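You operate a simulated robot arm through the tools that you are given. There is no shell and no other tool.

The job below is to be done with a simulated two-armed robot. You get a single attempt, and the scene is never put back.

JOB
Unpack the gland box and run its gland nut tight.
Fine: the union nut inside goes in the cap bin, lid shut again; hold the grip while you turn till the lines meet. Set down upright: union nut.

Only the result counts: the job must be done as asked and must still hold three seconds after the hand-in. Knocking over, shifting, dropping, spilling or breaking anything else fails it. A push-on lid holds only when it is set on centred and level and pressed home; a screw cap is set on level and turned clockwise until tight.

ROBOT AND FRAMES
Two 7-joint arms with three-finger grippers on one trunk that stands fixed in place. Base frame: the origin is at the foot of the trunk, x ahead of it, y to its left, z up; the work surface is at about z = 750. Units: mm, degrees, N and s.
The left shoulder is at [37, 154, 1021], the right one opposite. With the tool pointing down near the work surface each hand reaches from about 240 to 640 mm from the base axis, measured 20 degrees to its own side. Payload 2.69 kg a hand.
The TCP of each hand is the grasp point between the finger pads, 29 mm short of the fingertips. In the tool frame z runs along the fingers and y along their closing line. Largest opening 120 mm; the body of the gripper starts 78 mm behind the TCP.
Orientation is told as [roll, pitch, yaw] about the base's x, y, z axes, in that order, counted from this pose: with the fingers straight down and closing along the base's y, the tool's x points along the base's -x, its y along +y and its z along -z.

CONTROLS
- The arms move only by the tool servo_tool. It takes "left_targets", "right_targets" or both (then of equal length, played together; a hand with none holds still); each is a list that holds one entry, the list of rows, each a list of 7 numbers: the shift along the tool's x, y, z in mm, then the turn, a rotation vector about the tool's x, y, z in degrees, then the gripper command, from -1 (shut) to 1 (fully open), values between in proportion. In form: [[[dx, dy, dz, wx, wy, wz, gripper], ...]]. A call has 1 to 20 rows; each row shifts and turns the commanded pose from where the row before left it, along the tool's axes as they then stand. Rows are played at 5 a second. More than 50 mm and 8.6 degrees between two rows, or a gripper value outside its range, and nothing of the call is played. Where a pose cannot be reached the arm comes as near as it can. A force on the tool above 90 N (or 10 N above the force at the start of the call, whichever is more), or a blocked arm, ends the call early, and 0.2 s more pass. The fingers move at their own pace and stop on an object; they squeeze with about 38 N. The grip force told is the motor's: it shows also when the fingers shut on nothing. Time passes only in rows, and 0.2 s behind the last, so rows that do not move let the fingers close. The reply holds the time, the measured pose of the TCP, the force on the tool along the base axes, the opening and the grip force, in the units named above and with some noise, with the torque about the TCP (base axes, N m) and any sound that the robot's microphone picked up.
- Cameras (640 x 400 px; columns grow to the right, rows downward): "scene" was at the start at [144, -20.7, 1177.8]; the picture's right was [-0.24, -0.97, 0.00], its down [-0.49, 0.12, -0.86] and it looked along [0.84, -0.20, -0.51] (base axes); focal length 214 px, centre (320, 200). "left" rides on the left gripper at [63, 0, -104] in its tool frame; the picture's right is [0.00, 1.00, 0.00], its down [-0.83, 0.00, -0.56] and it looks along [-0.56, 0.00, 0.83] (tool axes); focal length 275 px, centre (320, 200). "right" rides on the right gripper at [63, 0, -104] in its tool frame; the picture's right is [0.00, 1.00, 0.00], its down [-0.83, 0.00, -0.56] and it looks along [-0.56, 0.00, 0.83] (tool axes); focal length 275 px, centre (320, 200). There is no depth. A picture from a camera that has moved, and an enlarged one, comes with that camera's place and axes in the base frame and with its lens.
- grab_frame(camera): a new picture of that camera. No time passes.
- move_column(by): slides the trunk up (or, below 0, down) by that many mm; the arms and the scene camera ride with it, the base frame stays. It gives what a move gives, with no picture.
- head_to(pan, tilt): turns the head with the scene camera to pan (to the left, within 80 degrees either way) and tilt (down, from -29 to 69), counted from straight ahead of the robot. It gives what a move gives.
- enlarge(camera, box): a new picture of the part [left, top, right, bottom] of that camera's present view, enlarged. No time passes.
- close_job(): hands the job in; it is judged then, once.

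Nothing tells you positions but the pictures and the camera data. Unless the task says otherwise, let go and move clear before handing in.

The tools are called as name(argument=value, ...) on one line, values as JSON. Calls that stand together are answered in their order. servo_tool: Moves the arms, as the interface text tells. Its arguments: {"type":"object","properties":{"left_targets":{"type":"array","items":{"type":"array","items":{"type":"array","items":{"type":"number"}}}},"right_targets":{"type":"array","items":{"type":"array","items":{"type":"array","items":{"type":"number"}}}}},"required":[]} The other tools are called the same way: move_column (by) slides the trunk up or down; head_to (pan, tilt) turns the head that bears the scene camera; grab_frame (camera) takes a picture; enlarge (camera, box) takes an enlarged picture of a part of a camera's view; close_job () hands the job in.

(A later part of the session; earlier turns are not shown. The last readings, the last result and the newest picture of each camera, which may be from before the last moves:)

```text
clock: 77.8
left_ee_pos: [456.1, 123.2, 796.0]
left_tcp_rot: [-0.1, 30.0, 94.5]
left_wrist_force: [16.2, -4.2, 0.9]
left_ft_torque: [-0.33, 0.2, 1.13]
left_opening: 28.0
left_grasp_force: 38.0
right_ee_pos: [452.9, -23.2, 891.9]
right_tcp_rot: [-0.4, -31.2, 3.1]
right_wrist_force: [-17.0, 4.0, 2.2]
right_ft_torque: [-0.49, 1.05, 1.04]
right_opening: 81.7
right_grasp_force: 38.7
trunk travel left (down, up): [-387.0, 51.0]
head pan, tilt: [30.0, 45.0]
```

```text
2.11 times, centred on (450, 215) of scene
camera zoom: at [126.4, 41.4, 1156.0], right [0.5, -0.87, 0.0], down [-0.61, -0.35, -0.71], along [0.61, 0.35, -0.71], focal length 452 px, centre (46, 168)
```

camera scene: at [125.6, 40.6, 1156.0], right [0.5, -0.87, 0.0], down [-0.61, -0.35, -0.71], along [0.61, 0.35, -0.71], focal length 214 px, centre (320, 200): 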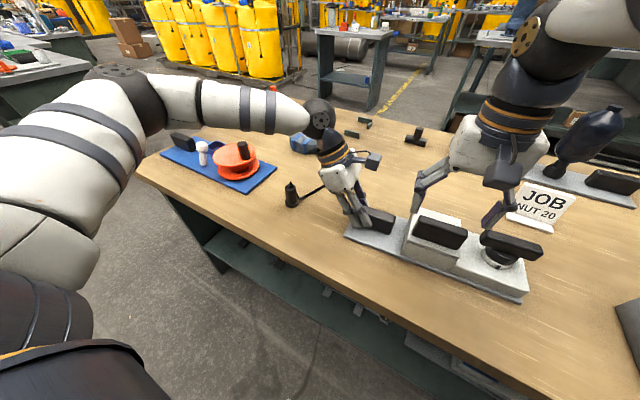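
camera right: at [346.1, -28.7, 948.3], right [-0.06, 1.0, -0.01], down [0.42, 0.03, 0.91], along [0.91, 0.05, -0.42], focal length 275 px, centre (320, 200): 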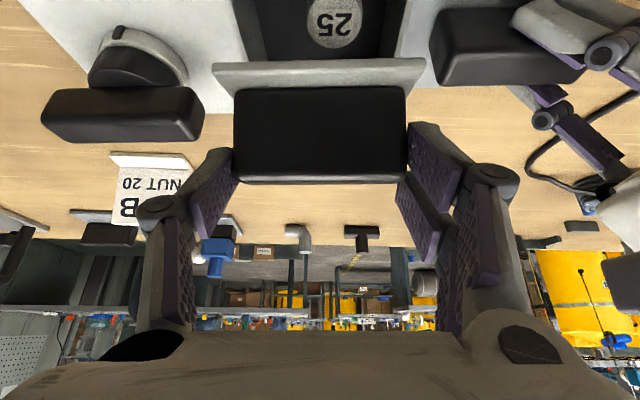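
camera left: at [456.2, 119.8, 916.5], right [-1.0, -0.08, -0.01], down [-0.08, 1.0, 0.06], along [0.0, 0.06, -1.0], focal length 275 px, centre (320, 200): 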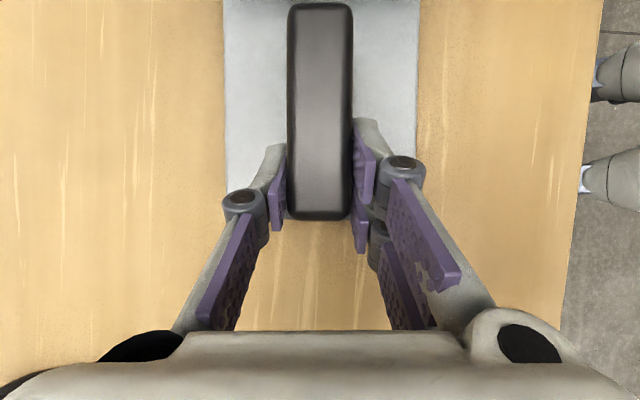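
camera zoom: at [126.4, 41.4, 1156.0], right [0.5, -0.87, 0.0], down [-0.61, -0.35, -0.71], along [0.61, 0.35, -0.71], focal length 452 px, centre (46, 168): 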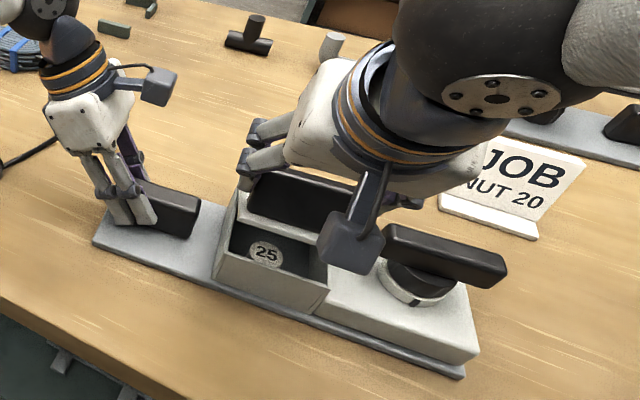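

The lid follows with the bar now pivoting in the fingertips. I continue another 30°, biased slightly upward to relieve the load toward the hinge.

servo_tool(right_targets=[[[-8.27, 0, -0.6, 0, 1.75, 0, 0.3], [-8.32, 0, -0.4, 0, 1.75, 0, 0.3], [-8.22, 0, 0.2, 0, 1.75, 0, 0.3], [-8.15, 0, 0.6, 0, 1.75, 0, 0.3], [-8.07, 0, 1.1, 0, 1.75, 0, 0.3], [-7.98, 0, 1.5, 0, 1.75, 0, 0.3], [0, 0, 0, 0, 0, 0, 0.3]]])

grab_frame(camera="right")

enlarge(camera="scene", box=[320, 120, 580, 310])

```text
clock: 79.4
left_ee_pos: [456.0, 122.6, 796.0]
left_tcp_rot: [0.0, 30.0, 94.4]
left_wrist_force: [13.5, -15.3, 2.9]
left_ft_torque: [0.06, 0.3, 0.73]
left_opening: 27.7
left_grasp_force: 38.0
right_ee_pos: [498.6, -20.8, 911.9]
right_tcp_rot: [-0.2, -20.6, 3.2]
right_wrist_force: [-14.5, 17.8, 0.3]
right_ft_torque: [0.18, 1.26, 0.48]
right_opening: 81.8
right_grasp_force: 38.0
trunk travel left (down, up): [-387.0, 51.0]
head pan, tilt: [30.0, 45.0]
```

```text
taken
camera right: at [404.3, -24.6, 986.3], right [-0.06, 1.0, -0.01], down [0.58, 0.04, 0.81], along [0.81, 0.04, -0.58], focal length 275 px, centre (320, 200)
```

right: 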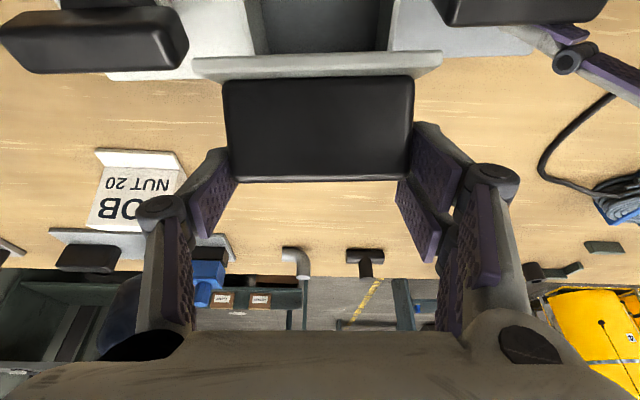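

```text
2.11 times, centred on (450, 215) of scene
camera zoom: at [126.4, 41.5, 1155.9], right [0.5, -0.87, 0.0], down [-0.61, -0.35, -0.71], along [0.61, 0.35, -0.71], focal length 452 px, centre (46, 168)
```

zoom: 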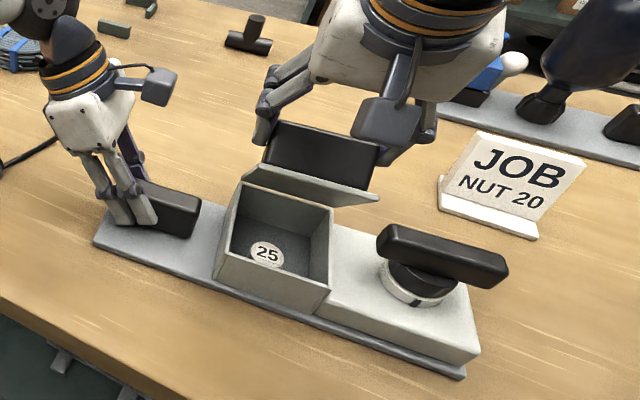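

The lid is past halfway with moderate forces. I continue, trimming a little in -y for the side load.

servo_tool(right_targets=[[[-7.79, -0.8, 2.31, 0, 1.75, 0, 0.3], [-7.82, -0.8, 2.8, 0, 1.75, 0, 0.3], [-7.53, -0.8, 3.07, 0, 1.75, 0, 0.3], [-7.53, -0.5, 3.54, 0, 1.75, 0, 0.3], [-7.05, -0.5, 3.99, 0, 1.75, 0, 0.3], [0, 0, 0, 0, 0, 0, 0.3]]])

grab_frame(camera="right")

enlarge(camera="scene", box=[320, 120, 580, 310])

```text
clock: 80.8
left_ee_pos: [455.3, 122.5, 795.6]
left_tcp_rot: [0.0, 30.1, 94.4]
left_wrist_force: [6.8, -18.9, 3.6]
left_ft_torque: [-0.67, 0.05, 0.22]
left_opening: 27.8
left_grasp_force: 37.9
right_ee_pos: [540.2, -22.4, 907.0]
right_tcp_rot: [-0.3, -12.0, 3.2]
right_wrist_force: [-2.7, 17.6, 3.2]
right_ft_torque: [0.5, 0.25, 0.07]
right_opening: 91.3
right_grasp_force: 10.1
trunk travel left (down, up): [-387.0, 51.0]
head pan, tilt: [30.0, 45.0]
```

```text
taken
camera right: at [457.8, -25.9, 996.5], right [-0.06, 1.0, -0.01], down [0.7, 0.04, 0.72], along [0.72, 0.04, -0.7], focal length 275 px, centre (320, 200)
```

right: 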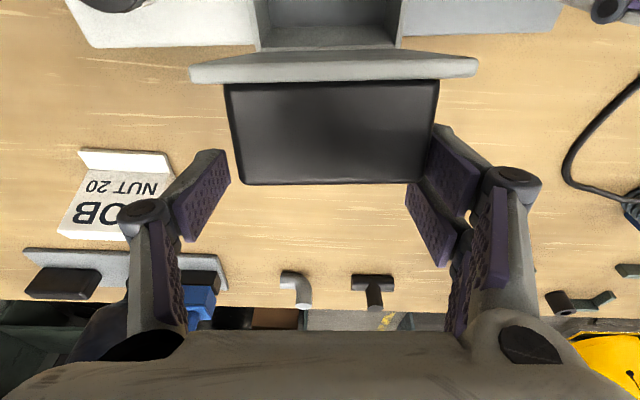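

```text
2.11 times, centred on (450, 215) of scene
camera zoom: at [126.6, 41.3, 1155.9], right [0.5, -0.87, 0.0], down [-0.61, -0.35, -0.71], along [0.61, 0.35, -0.71], focal length 452 px, centre (46, 168)
```

zoom: 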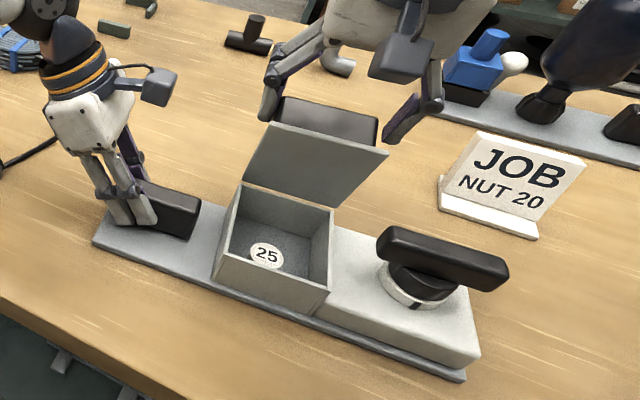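

The lid is near vertical; the fingers slipped a bit on the bar. I pause one moment to let the gripper settle and check.

servo_tool(right_targets=[[[0, 0, 0, 0, 0, 0, 0.3], [0, 0, 0, 0, 0, 0, 0.3]]])

grab_frame(camera="right")

enlarge(camera="scene", box=[380, 100, 520, 220])

```text
clock: 81.4
left_ee_pos: [455.9, 123.1, 795.5]
left_tcp_rot: [0.1, 30.2, 94.6]
left_wrist_force: [5.7, -19.0, 2.8]
left_ft_torque: [-0.6, 0.01, 0.06]
left_opening: 27.8
left_grasp_force: 37.9
right_ee_pos: [540.1, -20.6, 908.2]
right_tcp_rot: [-0.3, -12.1, 3.1]
right_wrist_force: [-2.1, 17.8, 3.5]
right_ft_torque: [0.49, 0.09, 0.01]
right_opening: 91.6
right_grasp_force: 10.4
trunk travel left (down, up): [-387.0, 51.0]
head pan, tilt: [30.0, 45.0]
```

```text
taken
camera right: at [457.7, -26.0, 996.4], right [-0.06, 1.0, -0.01], down [0.7, 0.04, 0.72], along [0.72, 0.04, -0.7], focal length 275 px, centre (320, 200)
```

right: 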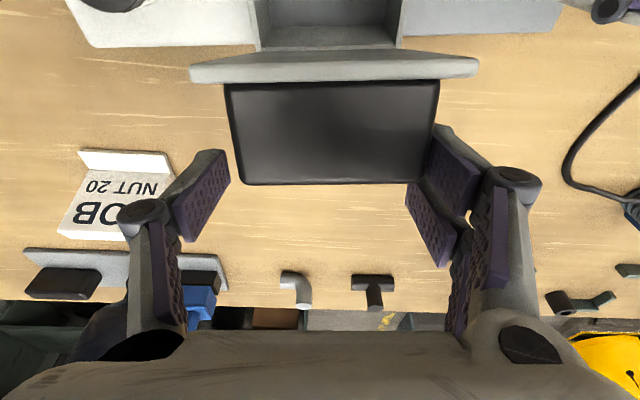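

```text
3.33 times, centred on (450, 160) of scene
camera zoom: at [126.6, 41.4, 1155.9], right [0.5, -0.87, 0.0], down [-0.61, -0.35, -0.71], along [0.61, 0.35, -0.71], focal length 715 px, centre (-113, 333)
```

zoom: 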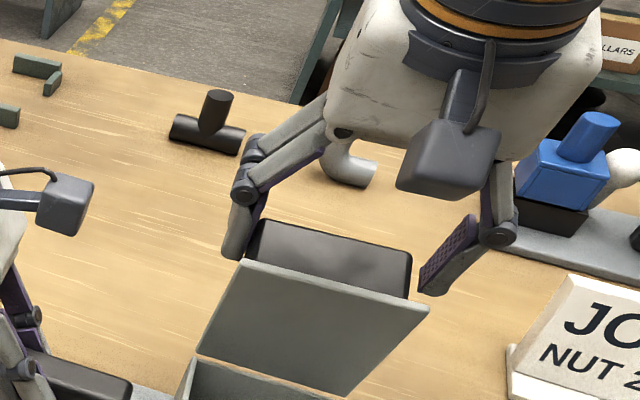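

The hand sits about 5 mm too far to -y, so only one finger bears. I shift +5 mm in y to re-centre and let it close.

servo_tool(right_targets=[[[0, 2.5, 0, 0, 0, 0, 0.3], [0, 2.5, 0, 0, 0, 0, 0.3], [0, 0, 0, 0, 0, 0, 0.3], [0, 0, 0, 0, 0, 0, 0.3]]])

grab_frame(camera="right")

```text
clock: 82.4
left_ee_pos: [456.0, 122.9, 795.0]
left_tcp_rot: [0.1, 29.8, 94.5]
left_wrist_force: [1.8, -10.8, 6.2]
left_ft_torque: [-0.8, 0.09, 0.17]
left_opening: 27.7
left_grasp_force: 38.2
right_ee_pos: [539.4, -17.2, 907.6]
right_tcp_rot: [-0.4, -12.0, 3.2]
right_wrist_force: [1.2, 7.5, 2.7]
right_ft_torque: [0.26, 0.0, -0.04]
right_opening: 83.9
right_grasp_force: 4.6
trunk travel left (down, up): [-387.0, 51.0]
head pan, tilt: [30.0, 45.0]
```

```text
taken
camera right: at [456.9, -21.8, 996.7], right [-0.06, 1.0, -0.01], down [0.7, 0.04, 0.72], along [0.72, 0.04, -0.7], focal length 275 px, centre (320, 200)
```

right: 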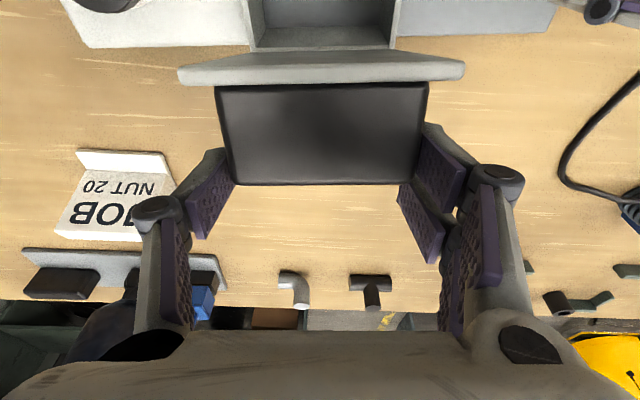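

servo_tool(right_targets=[[[0, 1.6, 0, 0, 0, 0, 0.3], [0, 0, 0, 0, 0, 0, 0.3], [0, 0, 0, 0, 0, 0, 0.3]]])

enlarge(camera="scene", box=[340, 110, 520, 290])

```text
clock: 83.2
left_ee_pos: [454.7, 121.9, 794.8]
left_tcp_rot: [0.1, 29.9, 94.5]
left_wrist_force: [1.0, -2.4, 7.5]
left_ft_torque: [-0.68, 0.12, 0.2]
left_opening: 27.5
left_grasp_force: 37.9
right_ee_pos: [539.9, -16.6, 907.3]
right_tcp_rot: [-0.4, -11.9, 3.0]
right_wrist_force: [-1.2, -1.8, 1.8]
right_ft_torque: [-0.15, 0.19, -0.32]
right_opening: 81.1
right_grasp_force: 37.7
trunk travel left (down, up): [-387.0, 51.0]
head pan, tilt: [30.0, 45.0]
```

```text
2.22 times, centred on (430, 200) of scene
camera zoom: at [126.1, 40.8, 1156.0], right [0.5, -0.87, 0.0], down [-0.61, -0.35, -0.71], along [0.61, 0.35, -0.71], focal length 477 px, centre (76, 200)
```

zoom: 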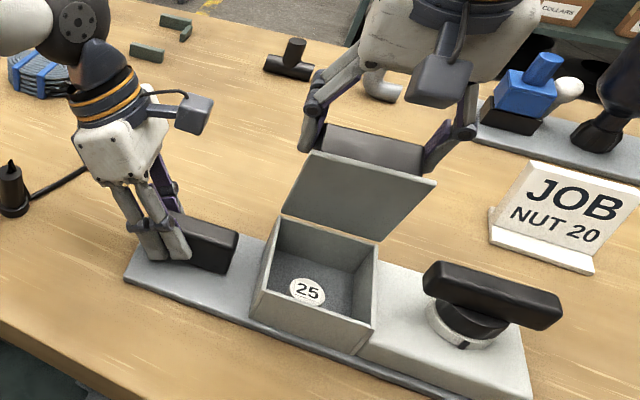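

Re-gripped and balanced at about 78° open. I swing it past vertical.

servo_tool(right_targets=[[[-6.95, 0.1, 4.34, 0, 1.75, 0, 0.3], [-6.71, 0.1, 4.47, 0, 1.75, 0, 0.3], [-6.42, 0.1, 5.1, 0, 1.75, 0, 0.3], [0, 0, 0, 0, 0, 0, 0.3]]])

grab_frame(camera="right")

enlarge(camera="scene", box=[340, 110, 520, 290])

```text
clock: 84.2
left_ee_pos: [455.1, 124.3, 795.0]
left_tcp_rot: [-0.1, 29.9, 94.5]
left_wrist_force: [6.8, 5.2, 4.1]
left_ft_torque: [0.75, 0.07, 0.46]
left_opening: 27.7
left_grasp_force: 38.0
right_ee_pos: [560.8, -13.5, 898.0]
right_tcp_rot: [-0.4, -6.7, 3.1]
right_wrist_force: [-7.5, -1.8, 8.4]
right_ft_torque: [-0.12, 0.95, 0.12]
right_opening: 81.2
right_grasp_force: 38.0
trunk travel left (down, up): [-387.0, 51.0]
head pan, tilt: [30.0, 45.0]
```

```text
taken
camera right: at [486.9, -17.6, 994.2], right [-0.06, 1.0, -0.01], down [0.76, 0.05, 0.65], along [0.65, 0.03, -0.76], focal length 275 px, centre (320, 200)
```

right: 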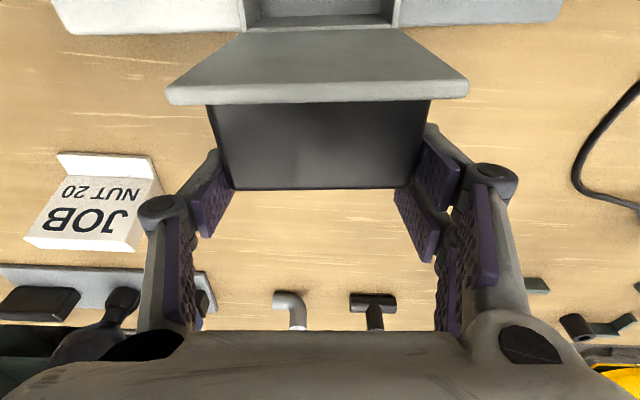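

```text
2.22 times, centred on (430, 200) of scene
camera zoom: at [126.0, 41.4, 1156.0], right [0.5, -0.87, 0.0], down [-0.61, -0.35, -0.71], along [0.61, 0.35, -0.71], focal length 477 px, centre (76, 200)
```

zoom: 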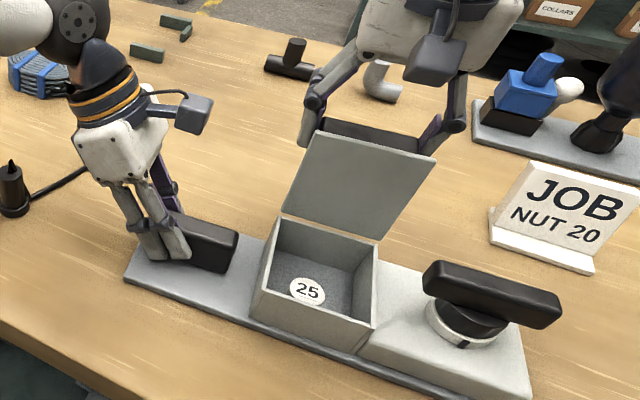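

About vertical now. One or two more steps to get it leaning back.

servo_tool(right_targets=[[[-6.2, 0, 5.0, 0, 0, 0, 0.3], [-5.8, 0, 5.5, 0, 0, 0, 0.3], [0, 0, 0, 0, 0, 0, 0.3]]])

grab_frame(camera="right")

enlarge(camera="scene", box=[340, 110, 520, 290])

```text
clock: 85.0
left_ee_pos: [455.8, 122.1, 795.9]
left_tcp_rot: [-0.1, 30.0, 94.5]
left_wrist_force: [9.9, 7.9, 3.2]
left_ft_torque: [-0.09, 0.15, 1.06]
left_opening: 27.8
left_grasp_force: 37.5
right_ee_pos: [574.1, -13.6, 889.0]
right_tcp_rot: [-0.5, -6.6, 3.2]
right_wrist_force: [-10.1, -6.1, 4.4]
right_ft_torque: [-0.31, 1.11, 0.38]
right_opening: 80.7
right_grasp_force: 38.1
trunk travel left (down, up): [-387.0, 51.0]
head pan, tilt: [30.0, 45.0]
```

```text
taken
camera right: at [500.1, -16.2, 985.6], right [-0.06, 1.0, -0.01], down [0.76, 0.05, 0.65], along [0.65, 0.03, -0.76], focal length 275 px, centre (320, 200)
```

right: 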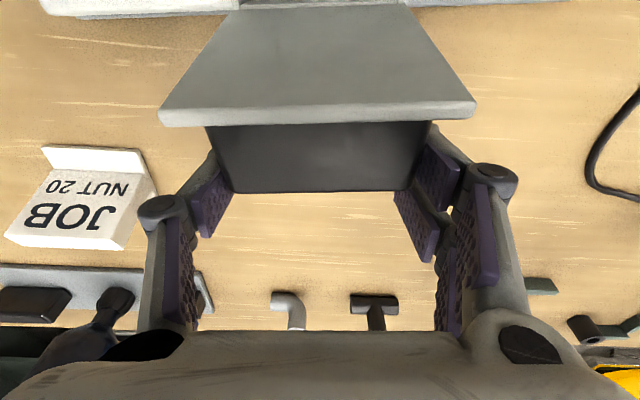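

```text
2.22 times, centred on (430, 200) of scene
camera zoom: at [126.2, 41.4, 1155.9], right [0.5, -0.87, 0.0], down [-0.61, -0.35, -0.71], along [0.61, 0.35, -0.71], focal length 477 px, centre (76, 200)
```

zoom: 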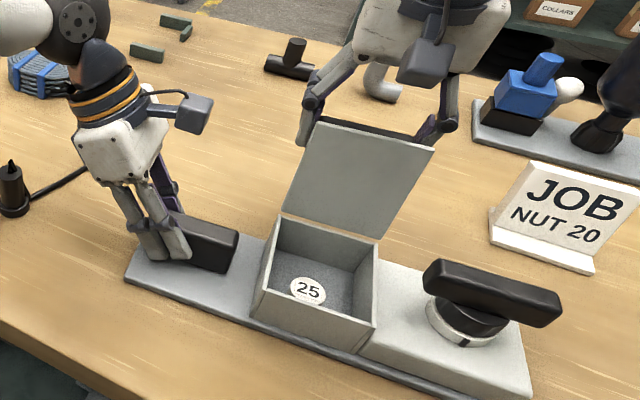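

The lid is now leaning back about 102°. I test a little further for a hinge stop before letting go.

servo_tool(right_targets=[[[-5, 0, 5.6, 0, 0, 0, 0.3], [0, 0, 0, 0, 0, 0, 0.3]]])

grab_frame(camera="right")

```text
clock: 85.6
left_ee_pos: [454.3, 121.9, 796.6]
left_tcp_rot: [0.0, 30.1, 94.4]
left_wrist_force: [9.7, 5.4, 2.6]
left_ft_torque: [-0.21, 0.15, 1.03]
left_opening: 27.8
left_grasp_force: 38.2
right_ee_pos: [579.3, -12.0, 885.0]
right_tcp_rot: [-0.3, -6.8, 3.1]
right_wrist_force: [-7.8, -2.4, 5.0]
right_ft_torque: [-0.05, 1.06, 0.15]
right_opening: 81.0
right_grasp_force: 38.3
trunk travel left (down, up): [-387.0, 51.0]
head pan, tilt: [30.0, 45.0]
```

```text
taken
camera right: at [505.1, -16.0, 980.9], right [-0.06, 1.0, -0.01], down [0.76, 0.05, 0.65], along [0.65, 0.03, -0.76], focal length 275 px, centre (320, 200)
```

right: 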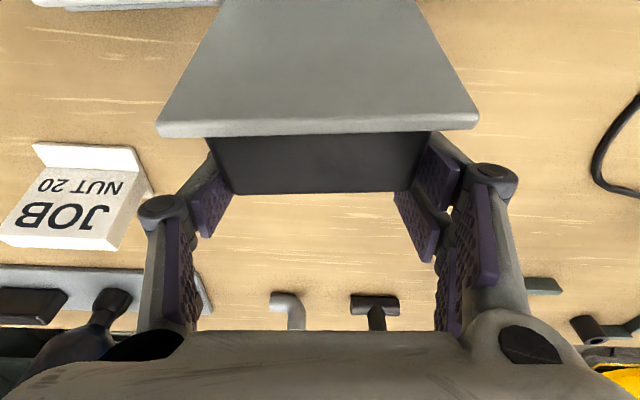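

No stop felt yet. I ease it a bit further, watching for a rise in force.

servo_tool(right_targets=[[[-4.55, 0, 5.96, 0, 0, 0, 0.3], [0, 0, 0, 0, 0, 0, 0.3]]])

servo_tool(right_targets=[[[-4.0, 0, 6.3, 0, 0, 0, 0.3], [0, 0, 0, 0, 0, 0, 0.3]]])

grab_frame(camera="right")

enlarge(camera="scene", box=[340, 110, 520, 290])

```text
clock: 86.2
left_ee_pos: [454.1, 122.1, 795.7]
left_tcp_rot: [0.1, 30.1, 94.4]
left_wrist_force: [5.8, -7.1, -5.0]
left_ft_torque: [0.16, 0.68, 0.56]
left_opening: 28.0
left_grasp_force: 37.7
right_ee_pos: [580.5, -13.5, 881.2]
right_tcp_rot: [-0.2, -7.2, 3.1]
right_wrist_force: [2.3, 10.7, 26.5]
right_ft_torque: [0.31, 0.45, 0.12]
right_opening: 81.1
right_grasp_force: 37.2
right hand out of reach, approached as far as the arm can: row 1
trunk travel left (down, up): [-387.0, 51.0]
head pan, tilt: [30.0, 45.0]
```

```text
clock: 86.8
left_ee_pos: [454.5, 121.9, 798.1]
left_tcp_rot: [-0.1, 30.1, 94.3]
left_wrist_force: [-1.3, -4.7, 5.3]
left_ft_torque: [0.48, 0.7, 0.23]
left_opening: 27.9
left_grasp_force: 38.1
right_ee_pos: [580.9, -14.1, 875.1]
right_tcp_rot: [-0.5, -7.0, 3.1]
right_wrist_force: [3.5, 8.8, 27.8]
right_ft_torque: [0.2, 0.03, 0.13]
right_opening: 80.3
right_grasp_force: 38.3
right hand out of reach, approached as far as the arm can: row 1
trunk travel left (down, up): [-387.0, 51.0]
head pan, tilt: [30.0, 45.0]
```

```text
taken
camera right: at [506.5, -17.9, 969.9], right [-0.06, 1.0, -0.01], down [0.76, 0.05, 0.65], along [0.65, 0.03, -0.76], focal length 275 px, centre (320, 200)
```

right: 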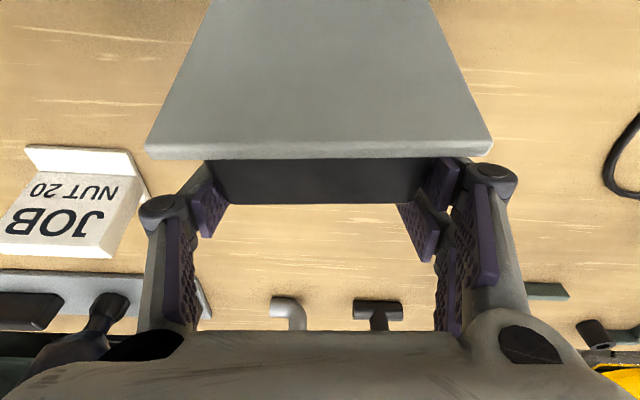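

```text
2.22 times, centred on (430, 200) of scene
camera zoom: at [124.6, 41.7, 1156.3], right [0.5, -0.87, 0.0], down [-0.61, -0.35, -0.71], along [0.61, 0.35, -0.71], focal length 477 px, centre (76, 200)
```

zoom: 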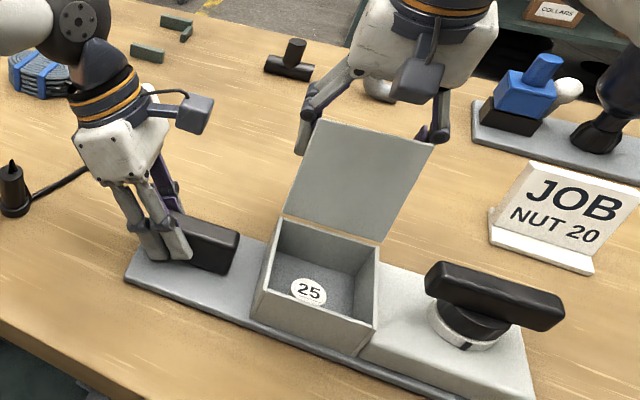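

The arm is at its reach limit with the lid leaned back about 108°. I ease off 4 mm, then open the fingers gently and see if the lid stays.

servo_tool(right_targets=[[[0, 0, -4, 0, 0, 0, 0.3], [0, 0, 0, 0, 0, 0, 0.3]]])

servo_tool(right_targets=[[[0, 0, 0, 0, 0, 0, 0.42], [0, 0, 0, 0, 0, 0, 0.5], [0, 0, 0, 0, 0, 0, 0.5]]])

grab_frame(camera="right")

enlarge(camera="scene", box=[340, 110, 520, 290])

```text
clock: 87.4
left_ee_pos: [453.5, 121.8, 796.4]
left_tcp_rot: [-0.1, 30.1, 94.3]
left_wrist_force: [-10.9, 1.5, 16.6]
left_ft_torque: [-0.3, 0.04, -0.53]
left_opening: 28.1
left_grasp_force: 38.0
right_ee_pos: [578.8, -14.5, 874.8]
right_tcp_rot: [-0.6, -6.6, 3.1]
right_wrist_force: [4.1, 3.7, 4.9]
right_ft_torque: [0.19, -1.07, 0.0]
right_opening: 80.1
right_grasp_force: 37.6
trunk travel left (down, up): [-387.0, 51.0]
head pan, tilt: [30.0, 45.0]
```

```text
clock: 88.2
left_ee_pos: [456.1, 121.2, 795.3]
left_tcp_rot: [-0.1, 30.0, 94.5]
left_wrist_force: [-0.3, -0.7, 9.2]
left_ft_torque: [-0.77, -0.33, -0.31]
left_opening: 27.8
left_grasp_force: 38.4
right_ee_pos: [580.6, -13.9, 875.0]
right_tcp_rot: [-0.4, -6.8, 3.0]
right_wrist_force: [0.4, -0.2, -0.8]
right_ft_torque: [0.0, 0.05, -0.03]
right_opening: 90.0
right_grasp_force: 0.0
trunk travel left (down, up): [-387.0, 51.0]
head pan, tilt: [30.0, 45.0]
```

```text
taken
camera right: at [506.5, -18.8, 971.3], right [-0.06, 1.0, -0.01], down [0.76, 0.05, 0.65], along [0.65, 0.03, -0.76], focal length 275 px, centre (320, 200)
```

right: 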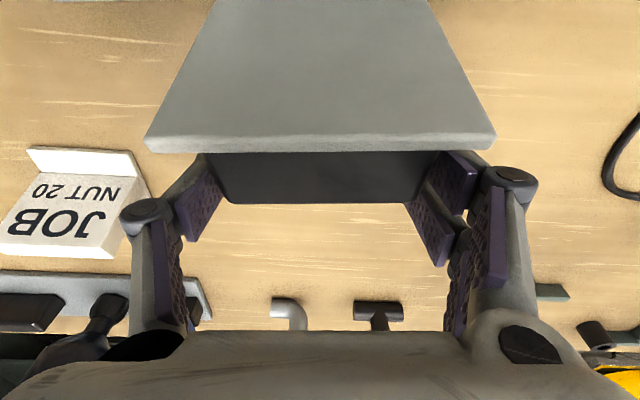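

```text
2.22 times, centred on (430, 200) of scene
camera zoom: at [126.0, 41.1, 1155.9], right [0.5, -0.87, 0.0], down [-0.61, -0.35, -0.71], along [0.61, 0.35, -0.71], focal length 477 px, centre (76, 200)
```

zoom: 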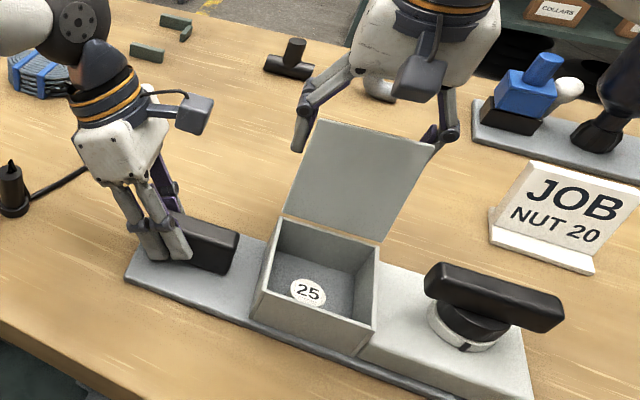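

The lid stays open on its own. I raise the right hand clear above the lid edge and bring it back over the box to look at the nut.

servo_tool(right_targets=[[[0, 0, -15, 0, 0, 0, 0.6], [0, 0, -25, 0, 0, 0, 0.6], [0, 0, -25, 0, 0, 0, 0.6], [0, 0, -25, 0, 0, 0, 0.6], [0, 0, 0, 0, 0, 0, 0.6], [32, 0, 0, 0, 1.7, 0, 0.3], [32, 0, 0, 0, 1.7, 0, 0.3], [32, 0, 0, 0, 1.7, 0, 0.3], [30, 0, 0, 0, 1.7, 0, 0.3], [0, 0, 0, 0, 0, 0, 0.3]]])

grab_frame(camera="right")

enlarge(camera="scene", box=[340, 110, 520, 290])

```text
clock: 90.4
left_ee_pos: [455.6, 121.6, 794.6]
left_tcp_rot: [0.0, 30.0, 94.5]
left_wrist_force: [0.2, -1.2, 7.9]
left_ft_torque: [0.0, -0.12, -0.31]
left_opening: 28.1
left_grasp_force: 37.8
right_ee_pos: [519.7, -5.3, 982.9]
right_tcp_rot: [-0.4, 0.4, 2.9]
right_wrist_force: [0.2, 0.5, 0.3]
right_ft_torque: [0.0, 0.02, 0.0]
right_opening: 78.2
right_grasp_force: 0.1
right hand out of reach, approached as far as the arm can: row 3, 4, 6, 7, 8, 9
trunk travel left (down, up): [-387.0, 51.0]
head pan, tilt: [30.0, 45.0]
```

```text
taken
camera right: at [458.0, -8.4, 1087.8], right [-0.06, 1.0, -0.01], down [0.83, 0.05, 0.55], along [0.55, 0.03, -0.83], focal length 275 px, centre (320, 200)
```

right: 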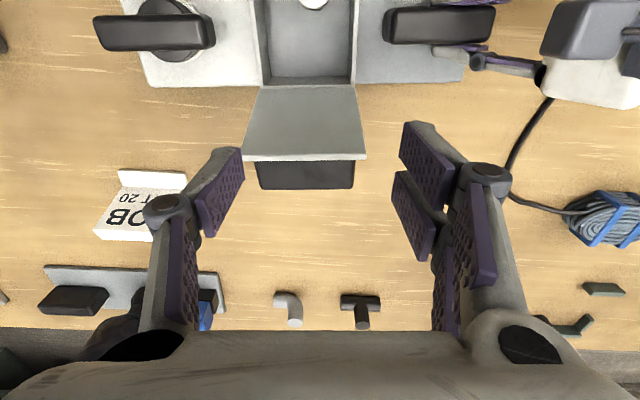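

```text
2.22 times, centred on (430, 200) of scene
camera zoom: at [126.2, 41.0, 1155.9], right [0.5, -0.87, 0.0], down [-0.61, -0.35, -0.71], along [0.61, 0.35, -0.71], focal length 477 px, centre (76, 200)
```

zoom: 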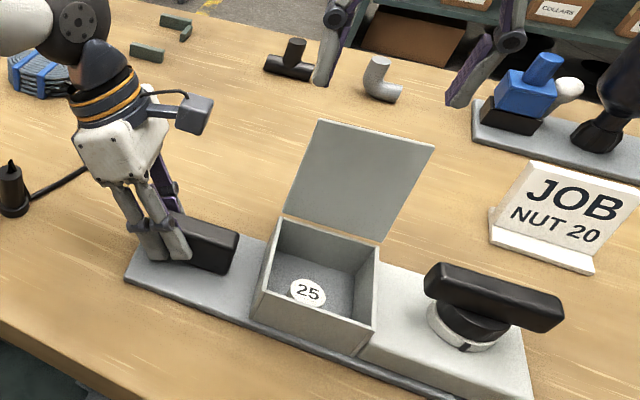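

The lid stands open well. I move the right hand back over the nut and lower for a close look.

servo_tool(right_targets=[[[25, -4, 0, 0, 0, 0, 0.2], [25, -4, 0, 0, 0, 0, 0.2], [25, -3.5, 0, 0, 0, 0, 0.2], [0, 0, 25, 0, 0, 0, 0.2], [0, 0, 25, 0, 0, 0, 0.2], [0, 0, 25, 0, 0, 0, 0.2], [0, 0, 0, 0, 0, 0, 0.2]]])

grab_frame(camera="right")

grab_frame(camera="scene")

```text
clock: 92.0
left_ee_pos: [454.8, 123.5, 795.5]
left_tcp_rot: [0.0, 30.0, 94.6]
left_wrist_force: [-1.4, 1.2, 8.0]
left_ft_torque: [-0.05, -0.01, -0.28]
left_opening: 27.4
left_grasp_force: 37.6
right_ee_pos: [533.6, -2.2, 937.6]
right_tcp_rot: [-0.4, 0.2, 3.0]
right_wrist_force: [0.2, 0.3, 0.9]
right_ft_torque: [0.0, -0.03, 0.01]
right_opening: 72.0
right_grasp_force: 0.1
right hand out of reach, approached as far as the arm can: row 1, 2, 3, 4, 5, 6
trunk travel left (down, up): [-387.0, 51.0]
head pan, tilt: [30.0, 45.0]
```

```text
taken
camera right: at [471.4, -5.1, 1042.6], right [-0.06, 1.0, -0.01], down [0.83, 0.05, 0.55], along [0.55, 0.03, -0.83], focal length 275 px, centre (320, 200)
```

right: 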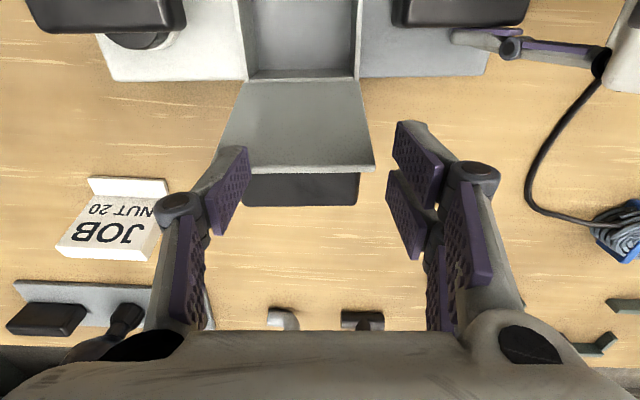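

```text
taken
camera scene: at [126.1, 41.1, 1156.0], right [0.5, -0.87, 0.0], down [-0.61, -0.35, -0.71], along [0.61, 0.35, -0.71], focal length 214 px, centre (320, 200)
```

scene: 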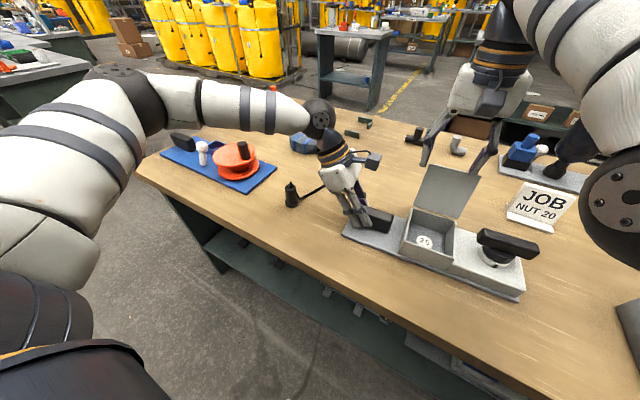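

The arm is in an awkward joint configuration near its limits. I free it by moving up and out toward its own side (-y) in small steps.

servo_tool(right_targets=[[[0, -10, -15, 0, 0, 0, 0.2], [0, -15, -15, 0, 0, 0, 0.2], [0, -20, -10, 0, 0, 0, 0.2], [0, 0, 0, 0, 0, 0, 0.2]]])

grab_frame(camera="scene")

```text
clock: 93.0
left_ee_pos: [455.6, 122.2, 795.3]
left_tcp_rot: [-0.1, 30.0, 94.5]
left_wrist_force: [-1.9, 0.3, 6.3]
left_ft_torque: [-0.11, -0.08, -0.31]
left_opening: 27.5
left_grasp_force: 37.4
right_ee_pos: [536.9, -44.6, 980.0]
right_tcp_rot: [-0.3, 0.2, 3.0]
right_wrist_force: [-0.3, 0.1, 1.1]
right_ft_torque: [-0.01, -0.02, -0.01]
right_opening: 72.0
right_grasp_force: 0.0
trunk travel left (down, up): [-387.0, 51.0]
head pan, tilt: [30.0, 45.0]
```

```text
taken
camera scene: at [126.0, 41.1, 1155.9], right [0.5, -0.87, 0.0], down [-0.61, -0.35, -0.71], along [0.61, 0.35, -0.71], focal length 214 px, centre (320, 200)
```

scene: 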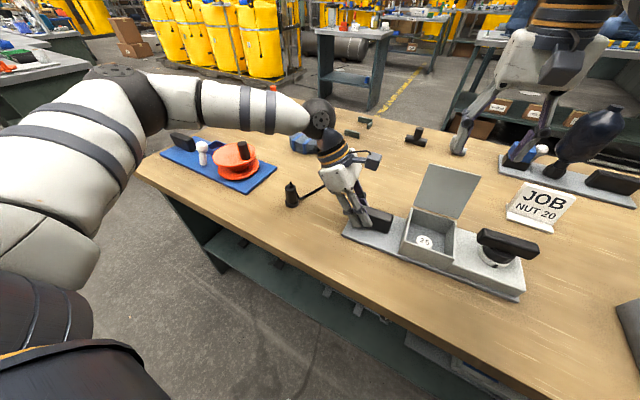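

It moves freely again. I carry on back toward the robot on the right-hand side, then come in over the box.

servo_tool(right_targets=[[[22, -18, 0, 0, 0, 0, 0.2], [22, -18, 0, 0, 0, 0, 0.2], [22, -10, 0, 0, 0, 0, 0.2], [22, -4, 0, 0, 0, 0, 0.2], [0, 0, 0, 0, 0, 0, 0.2]]])

grab_frame(camera="scene")

grab_frame(camera="right")

```text
clock: 94.2
left_ee_pos: [454.9, 123.4, 795.6]
left_tcp_rot: [-0.1, 30.0, 94.5]
left_wrist_force: [-2.5, -0.4, 5.2]
left_ft_torque: [-0.03, -0.02, -0.29]
left_opening: 27.7
left_grasp_force: 37.5
right_ee_pos: [535.3, -75.4, 1007.9]
right_tcp_rot: [-0.4, 0.3, 2.9]
right_wrist_force: [0.7, 0.2, 0.4]
right_ft_torque: [-0.03, 0.01, 0.0]
right_opening: 72.0
right_grasp_force: 0.0
right hand out of reach, approached as far as the arm can: row 1, 2, 3, 4
trunk travel left (down, up): [-387.0, 51.0]
head pan, tilt: [30.0, 45.0]
```

```text
taken
camera scene: at [126.1, 41.1, 1155.9], right [0.5, -0.87, 0.0], down [-0.61, -0.35, -0.71], along [0.61, 0.35, -0.71], focal length 214 px, centre (320, 200)
```

scene: 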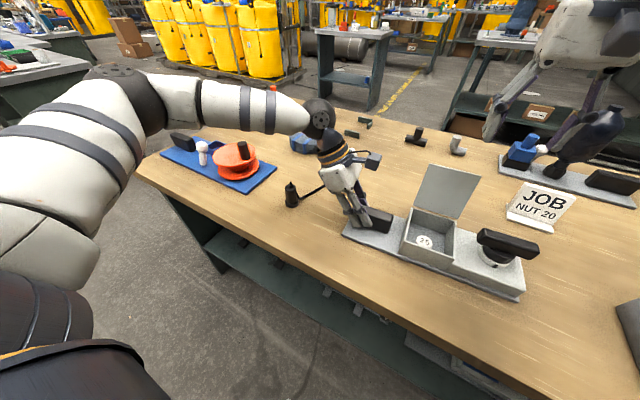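

```text
taken
camera right: at [473.6, -77.8, 1113.8], right [-0.06, 1.0, -0.01], down [0.83, 0.05, 0.55], along [0.55, 0.03, -0.83], focal length 275 px, centre (320, 200)
```

right: 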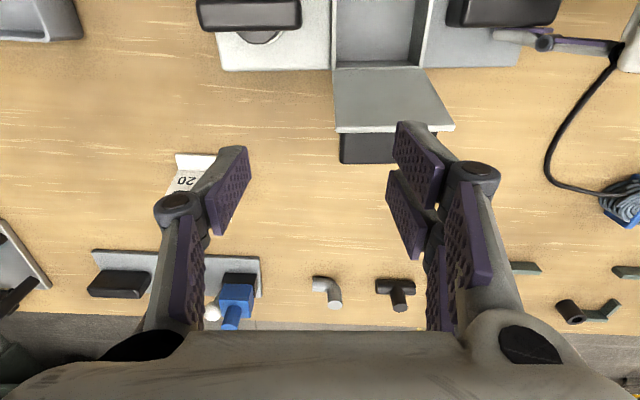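

Backward motion is still blocked in this arm posture. I try moving further to the right side first, then back.

servo_tool(right_targets=[[[0, -30, 0, 0, 0, 0, 0.2], [0, -30, 0, 0, 0, 0, 0.2], [0, -30, 0, 0, 0, 0, 0.2], [0, -30, 0, 0, 0, 0, 0.2], [0, 0, 0, 0, 0, 0, 0.2]]])

servo_tool(right_targets=[[[15, 0, 0, 0, 0, 0, 0.2], [15, 0, 0, 0, 0, 0, 0.2], [0, 0, 0, 0, 0, 0, 0.2]]])

grab_frame(camera="scene")

```text
clock: 95.4
left_ee_pos: [455.5, 122.3, 795.7]
left_tcp_rot: [0.0, 30.0, 94.5]
left_wrist_force: [-3.4, -0.5, 4.9]
left_ft_torque: [0.14, -0.02, -0.17]
left_opening: 27.8
left_grasp_force: 37.9
right_ee_pos: [554.3, -193.1, 1014.9]
right_tcp_rot: [-0.4, 0.2, 3.0]
right_wrist_force: [-0.2, 1.1, 0.0]
right_ft_torque: [-0.01, 0.0, 0.04]
right_opening: 72.2
right_grasp_force: 0.2
right hand out of reach, approached as far as the arm can: row 1, 2, 4
trunk travel left (down, up): [-387.0, 51.0]
head pan, tilt: [30.0, 45.0]
```

```text
clock: 96.2
left_ee_pos: [455.6, 121.0, 795.3]
left_tcp_rot: [0.0, 29.9, 94.5]
left_wrist_force: [-2.3, 0.0, 5.0]
left_ft_torque: [0.13, -0.05, -0.24]
left_opening: 27.8
left_grasp_force: 38.3
right_ee_pos: [551.9, -192.8, 1021.0]
right_tcp_rot: [-0.5, 0.2, 3.0]
right_wrist_force: [-0.1, -0.5, -0.4]
right_ft_torque: [0.0, 0.0, -0.01]
right_opening: 71.9
right_grasp_force: 0.0
right hand out of reach, approached as far as the arm can: row 1, 2
trunk travel left (down, up): [-387.0, 51.0]
head pan, tilt: [30.0, 45.0]
```

```text
taken
camera scene: at [126.2, 41.1, 1155.9], right [0.5, -0.87, 0.0], down [-0.61, -0.35, -0.71], along [0.61, 0.35, -0.71], focal length 214 px, centre (320, 200)
```

scene: 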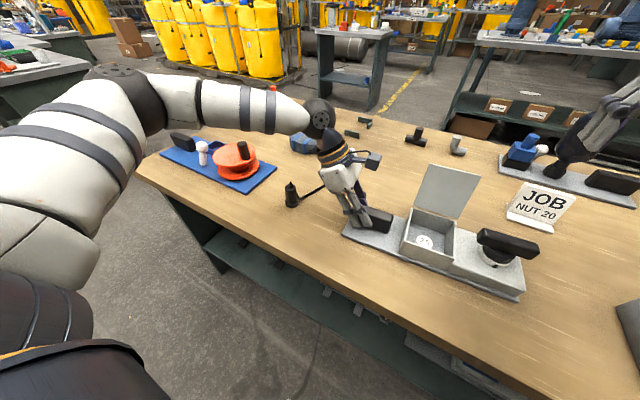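

The arm seems stretched straight. I try larger inward steps with some downward motion to get the elbow bending again.

servo_tool(right_targets=[[[40, -20, 15, 0, 0, 0, 0.2], [40, -20, 15, 0, 0, 0, 0.2], [40, 0, 15, 0, 0, 0, 0.2], [0, 0, 0, 0, 0, 0, 0.2]]])

head_to(pan=-20, tilt=25)

grab_frame(camera="scene")

```text
clock: 97.2
left_ee_pos: [455.1, 122.0, 794.9]
left_tcp_rot: [0.0, 29.9, 94.5]
left_wrist_force: [-1.5, -1.2, 3.8]
left_ft_torque: [-0.03, -0.06, -0.25]
left_opening: 27.7
left_grasp_force: 38.0
right_ee_pos: [552.1, -244.3, 1023.6]
right_tcp_rot: [-0.4, 0.2, 3.0]
right_wrist_force: [0.8, 0.4, -0.5]
right_ft_torque: [-0.02, 0.0, -0.04]
right_opening: 71.9
right_grasp_force: 0.1
right hand out of reach, approached as far as the arm can: row 1, 2, 3
trunk travel left (down, up): [-387.0, 51.0]
head pan, tilt: [30.0, 45.0]
```

```text
clock: 98.4
left_ee_pos: [455.6, 121.9, 796.6]
left_tcp_rot: [0.0, 30.0, 94.4]
left_wrist_force: [-1.7, -0.6, 3.3]
left_ft_torque: [0.02, -0.03, -0.23]
left_opening: 27.7
left_grasp_force: 38.0
right_ee_pos: [550.4, -244.2, 1023.7]
right_tcp_rot: [-0.3, 0.2, 2.9]
right_wrist_force: [0.3, 0.0, -0.1]
right_ft_torque: [0.01, 0.0, 0.0]
right_opening: 72.2
right_grasp_force: 0.0
trunk travel left (down, up): [-387.0, 51.0]
head pan, tilt: [-20.0, 25.0]
```

```text
taken
camera scene: at [142.4, -31.0, 1186.5], right [-0.34, -0.94, 0.0], down [-0.4, 0.14, -0.91], along [0.85, -0.31, -0.42], focal length 214 px, centre (320, 200)
```

scene: 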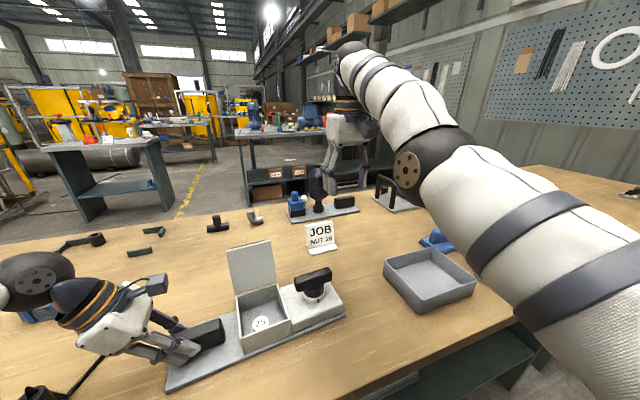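

The elbow has swung into a low, nearly straight posture. I try raising the hand high so the arm can refold.

servo_tool(right_targets=[[[0, 0, -30, 0, 0, 0, 0.2], [0, 0, -30, 0, 0, 0, 0.2], [0, 0, -30, 0, 0, 0, 0.2], [20, 0, -20, 0, 0, 0, 0.2], [30, 0, 0, 0, 0, 0, 0.2], [30, 0, 0, 0, 0, 0, 0.2], [30, 0, 0, 0, 0, 0, 0.2], [0, 0, 0, 0, 0, 0, 0.2]]])

grab_frame(camera="scene")

```text
clock: 100.2
left_ee_pos: [455.8, 122.1, 795.5]
left_tcp_rot: [0.0, 30.0, 94.4]
left_wrist_force: [-0.9, -1.2, 4.2]
left_ft_torque: [0.05, -0.03, -0.05]
left_opening: 27.8
left_grasp_force: 37.9
right_ee_pos: [420.7, -240.5, 1087.8]
right_tcp_rot: [-0.3, 0.0, 3.0]
right_wrist_force: [1.1, -0.3, -0.3]
right_ft_torque: [0.04, -0.01, 0.02]
right_opening: 72.1
right_grasp_force: 0.0
right hand out of reach, approached as far as the arm can: row 1, 2, 3, 4
trunk travel left (down, up): [-387.0, 51.0]
head pan, tilt: [-20.0, 25.0]
```

```text
taken
camera scene: at [142.5, -31.1, 1186.5], right [-0.34, -0.94, 0.0], down [-0.4, 0.14, -0.91], along [0.85, -0.31, -0.42], focal length 214 px, centre (320, 200)
```

scene: 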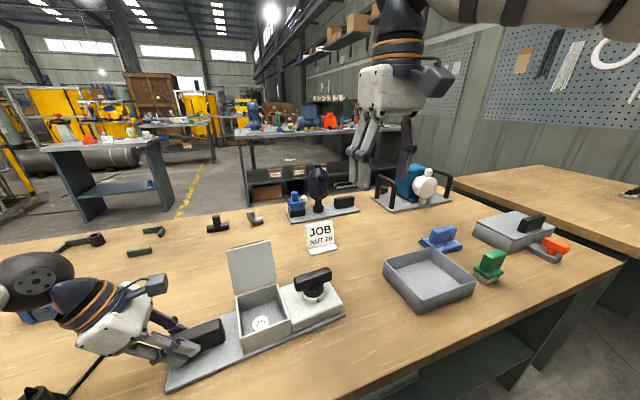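

The arm has refolded to a normal posture and nothing was disturbed. I turn the head aside and bring the right hand over the box from above.

head_to(pan=30, tilt=45)

servo_tool(right_targets=[[[-4.5, 27, 20, 0, 0, 0, 0.2], [-4.5, 27, 20, 0, 0, 0, 0.2], [-4.5, 27, 20, 0, 0, 0, 0.2], [-4.5, 27, 20, 0, 0, 0, 0.2], [-4.5, 27, 20, 0, 0, 0, 0.2], [-4.5, 27, 20, 0, 0, 0, 0.2], [0, 0, 0, 0, 0, 0, 0.2]]])

grab_frame(camera="right")

grab_frame(camera="scene")

```text
clock: 101.4
left_ee_pos: [455.3, 122.7, 795.6]
left_tcp_rot: [0.0, 29.9, 94.5]
left_wrist_force: [-1.6, -2.2, 4.1]
left_ft_torque: [-0.12, 0.05, -0.11]
left_opening: 27.5
left_grasp_force: 38.5
right_ee_pos: [421.0, -240.5, 1089.0]
right_tcp_rot: [-0.4, 0.2, 3.0]
right_wrist_force: [-0.5, 0.2, 0.3]
right_ft_torque: [-0.01, 0.02, 0.01]
right_opening: 72.0
right_grasp_force: 0.0
trunk travel left (down, up): [-387.0, 51.0]
head pan, tilt: [30.0, 45.0]
```

```text
clock: 103.0
left_ee_pos: [455.6, 122.3, 795.6]
left_tcp_rot: [0.1, 30.0, 94.5]
left_wrist_force: [-0.9, -0.4, 3.3]
left_ft_torque: [-0.19, 0.05, -0.21]
left_opening: 27.7
left_grasp_force: 38.1
right_ee_pos: [437.0, -79.6, 966.1]
right_tcp_rot: [-0.4, 0.1, 3.1]
right_wrist_force: [-0.5, 0.0, 0.2]
right_ft_torque: [0.01, 0.01, -0.02]
right_opening: 72.1
right_grasp_force: 0.0
trunk travel left (down, up): [-387.0, 51.0]
head pan, tilt: [30.0, 45.0]
```

```text
taken
camera right: at [375.7, -82.6, 1070.6], right [-0.06, 1.0, -0.01], down [0.83, 0.05, 0.55], along [0.55, 0.03, -0.83], focal length 275 px, centre (320, 200)
```

right: 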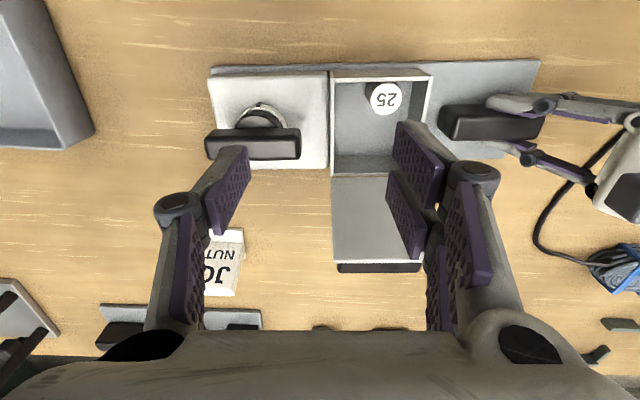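

```text
taken
camera scene: at [126.3, 41.1, 1155.9], right [0.5, -0.87, 0.0], down [-0.61, -0.35, -0.71], along [0.61, 0.35, -0.71], focal length 214 px, centre (320, 200)
```

scene: 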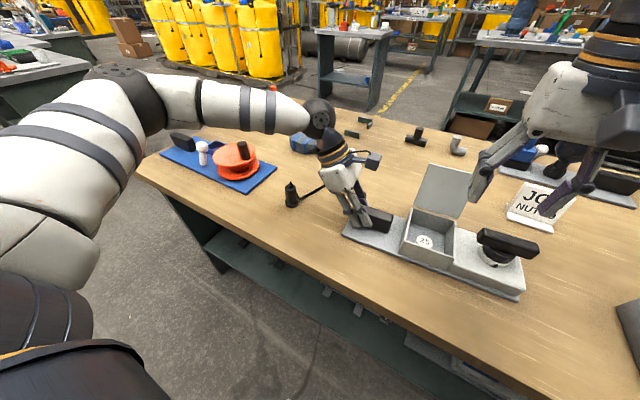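

I see the nut inside the box near its near-left corner. Zooming in to measure it.

enlarge(camera="right", box=[310, 50, 450, 190])

```text
2.86 times, centred on (380, 120) of right
camera zoom: at [375.7, -82.6, 1070.6], right [-0.06, 1.0, -0.01], down [0.83, 0.05, 0.55], along [0.55, 0.03, -0.83], focal length 786 px, centre (149, 429)
```

zoom: 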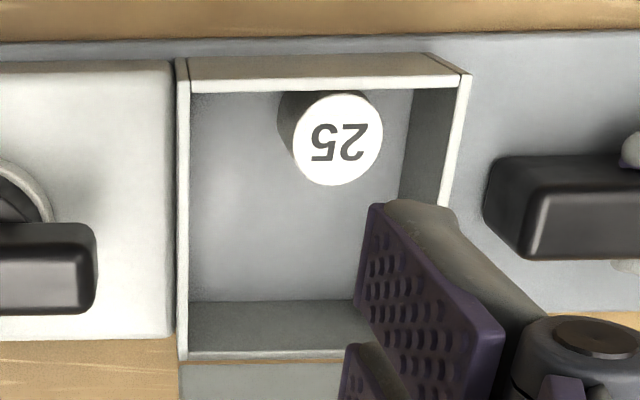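

The nut is about 30 mm across and 40 mm tall, standing at about (436,-16) with its top near z≈800. I move over it and check alignment.

servo_tool(right_targets=[[[-1.1, 21, 0, 0, 0, 0, 0], [-1.1, 21, 0, 0, 0, 0, -0.2], [-1.1, 21, 0, 0, 0, 0, -0.37], [0, 0, 25, 0, 0, 0, -0.37], [0, 0, 25, 0, 0, 0, -0.37], [0, 0, 20, 0, 0, 0, -0.37], [0, 0, 0, 0, 0, 0, -0.37]]])

grab_frame(camera="right")

enlarge(camera="right", box=[250, 60, 400, 220])

```text
clock: 104.6
left_ee_pos: [454.9, 122.6, 796.6]
left_tcp_rot: [0.0, 30.0, 94.5]
left_wrist_force: [-0.8, 0.8, 4.0]
left_ft_torque: [0.13, 0.06, -0.15]
left_opening: 27.7
left_grasp_force: 37.8
right_ee_pos: [437.4, -14.8, 895.0]
right_tcp_rot: [-0.4, 0.1, 3.1]
right_wrist_force: [-1.3, 0.1, 0.0]
right_ft_torque: [0.0, -0.01, 0.02]
right_opening: 38.0
right_grasp_force: 0.0
trunk travel left (down, up): [-387.0, 51.0]
head pan, tilt: [30.0, 45.0]
```

```text
taken
camera right: at [377.2, -18.2, 999.9], right [-0.06, 1.0, -0.01], down [0.83, 0.05, 0.55], along [0.55, 0.03, -0.83], focal length 275 px, centre (320, 200)
```

right: 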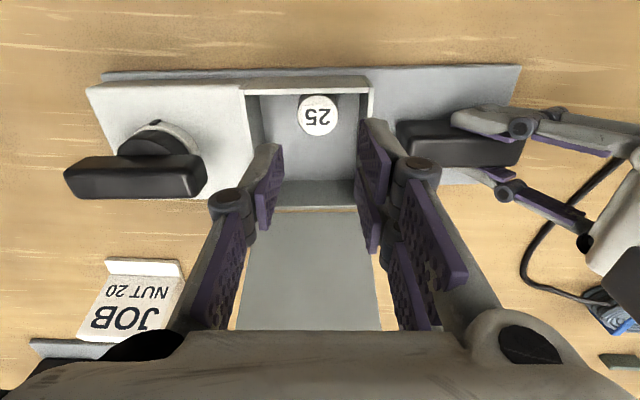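

```text
2.50 times, centred on (325, 140) of right
camera zoom: at [377.2, -18.2, 999.9], right [-0.06, 1.0, -0.01], down [0.83, 0.05, 0.55], along [0.55, 0.03, -0.83], focal length 688 px, centre (308, 350)
```

zoom: 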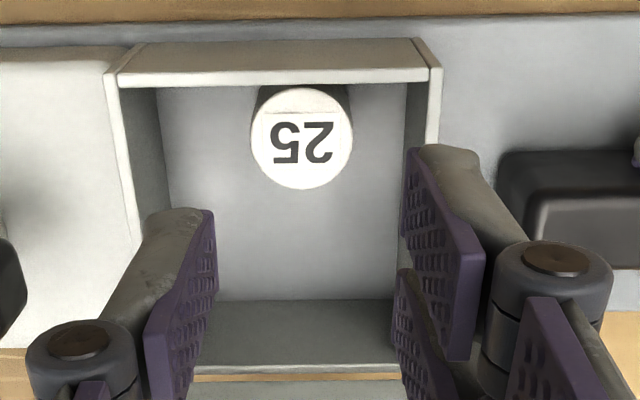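

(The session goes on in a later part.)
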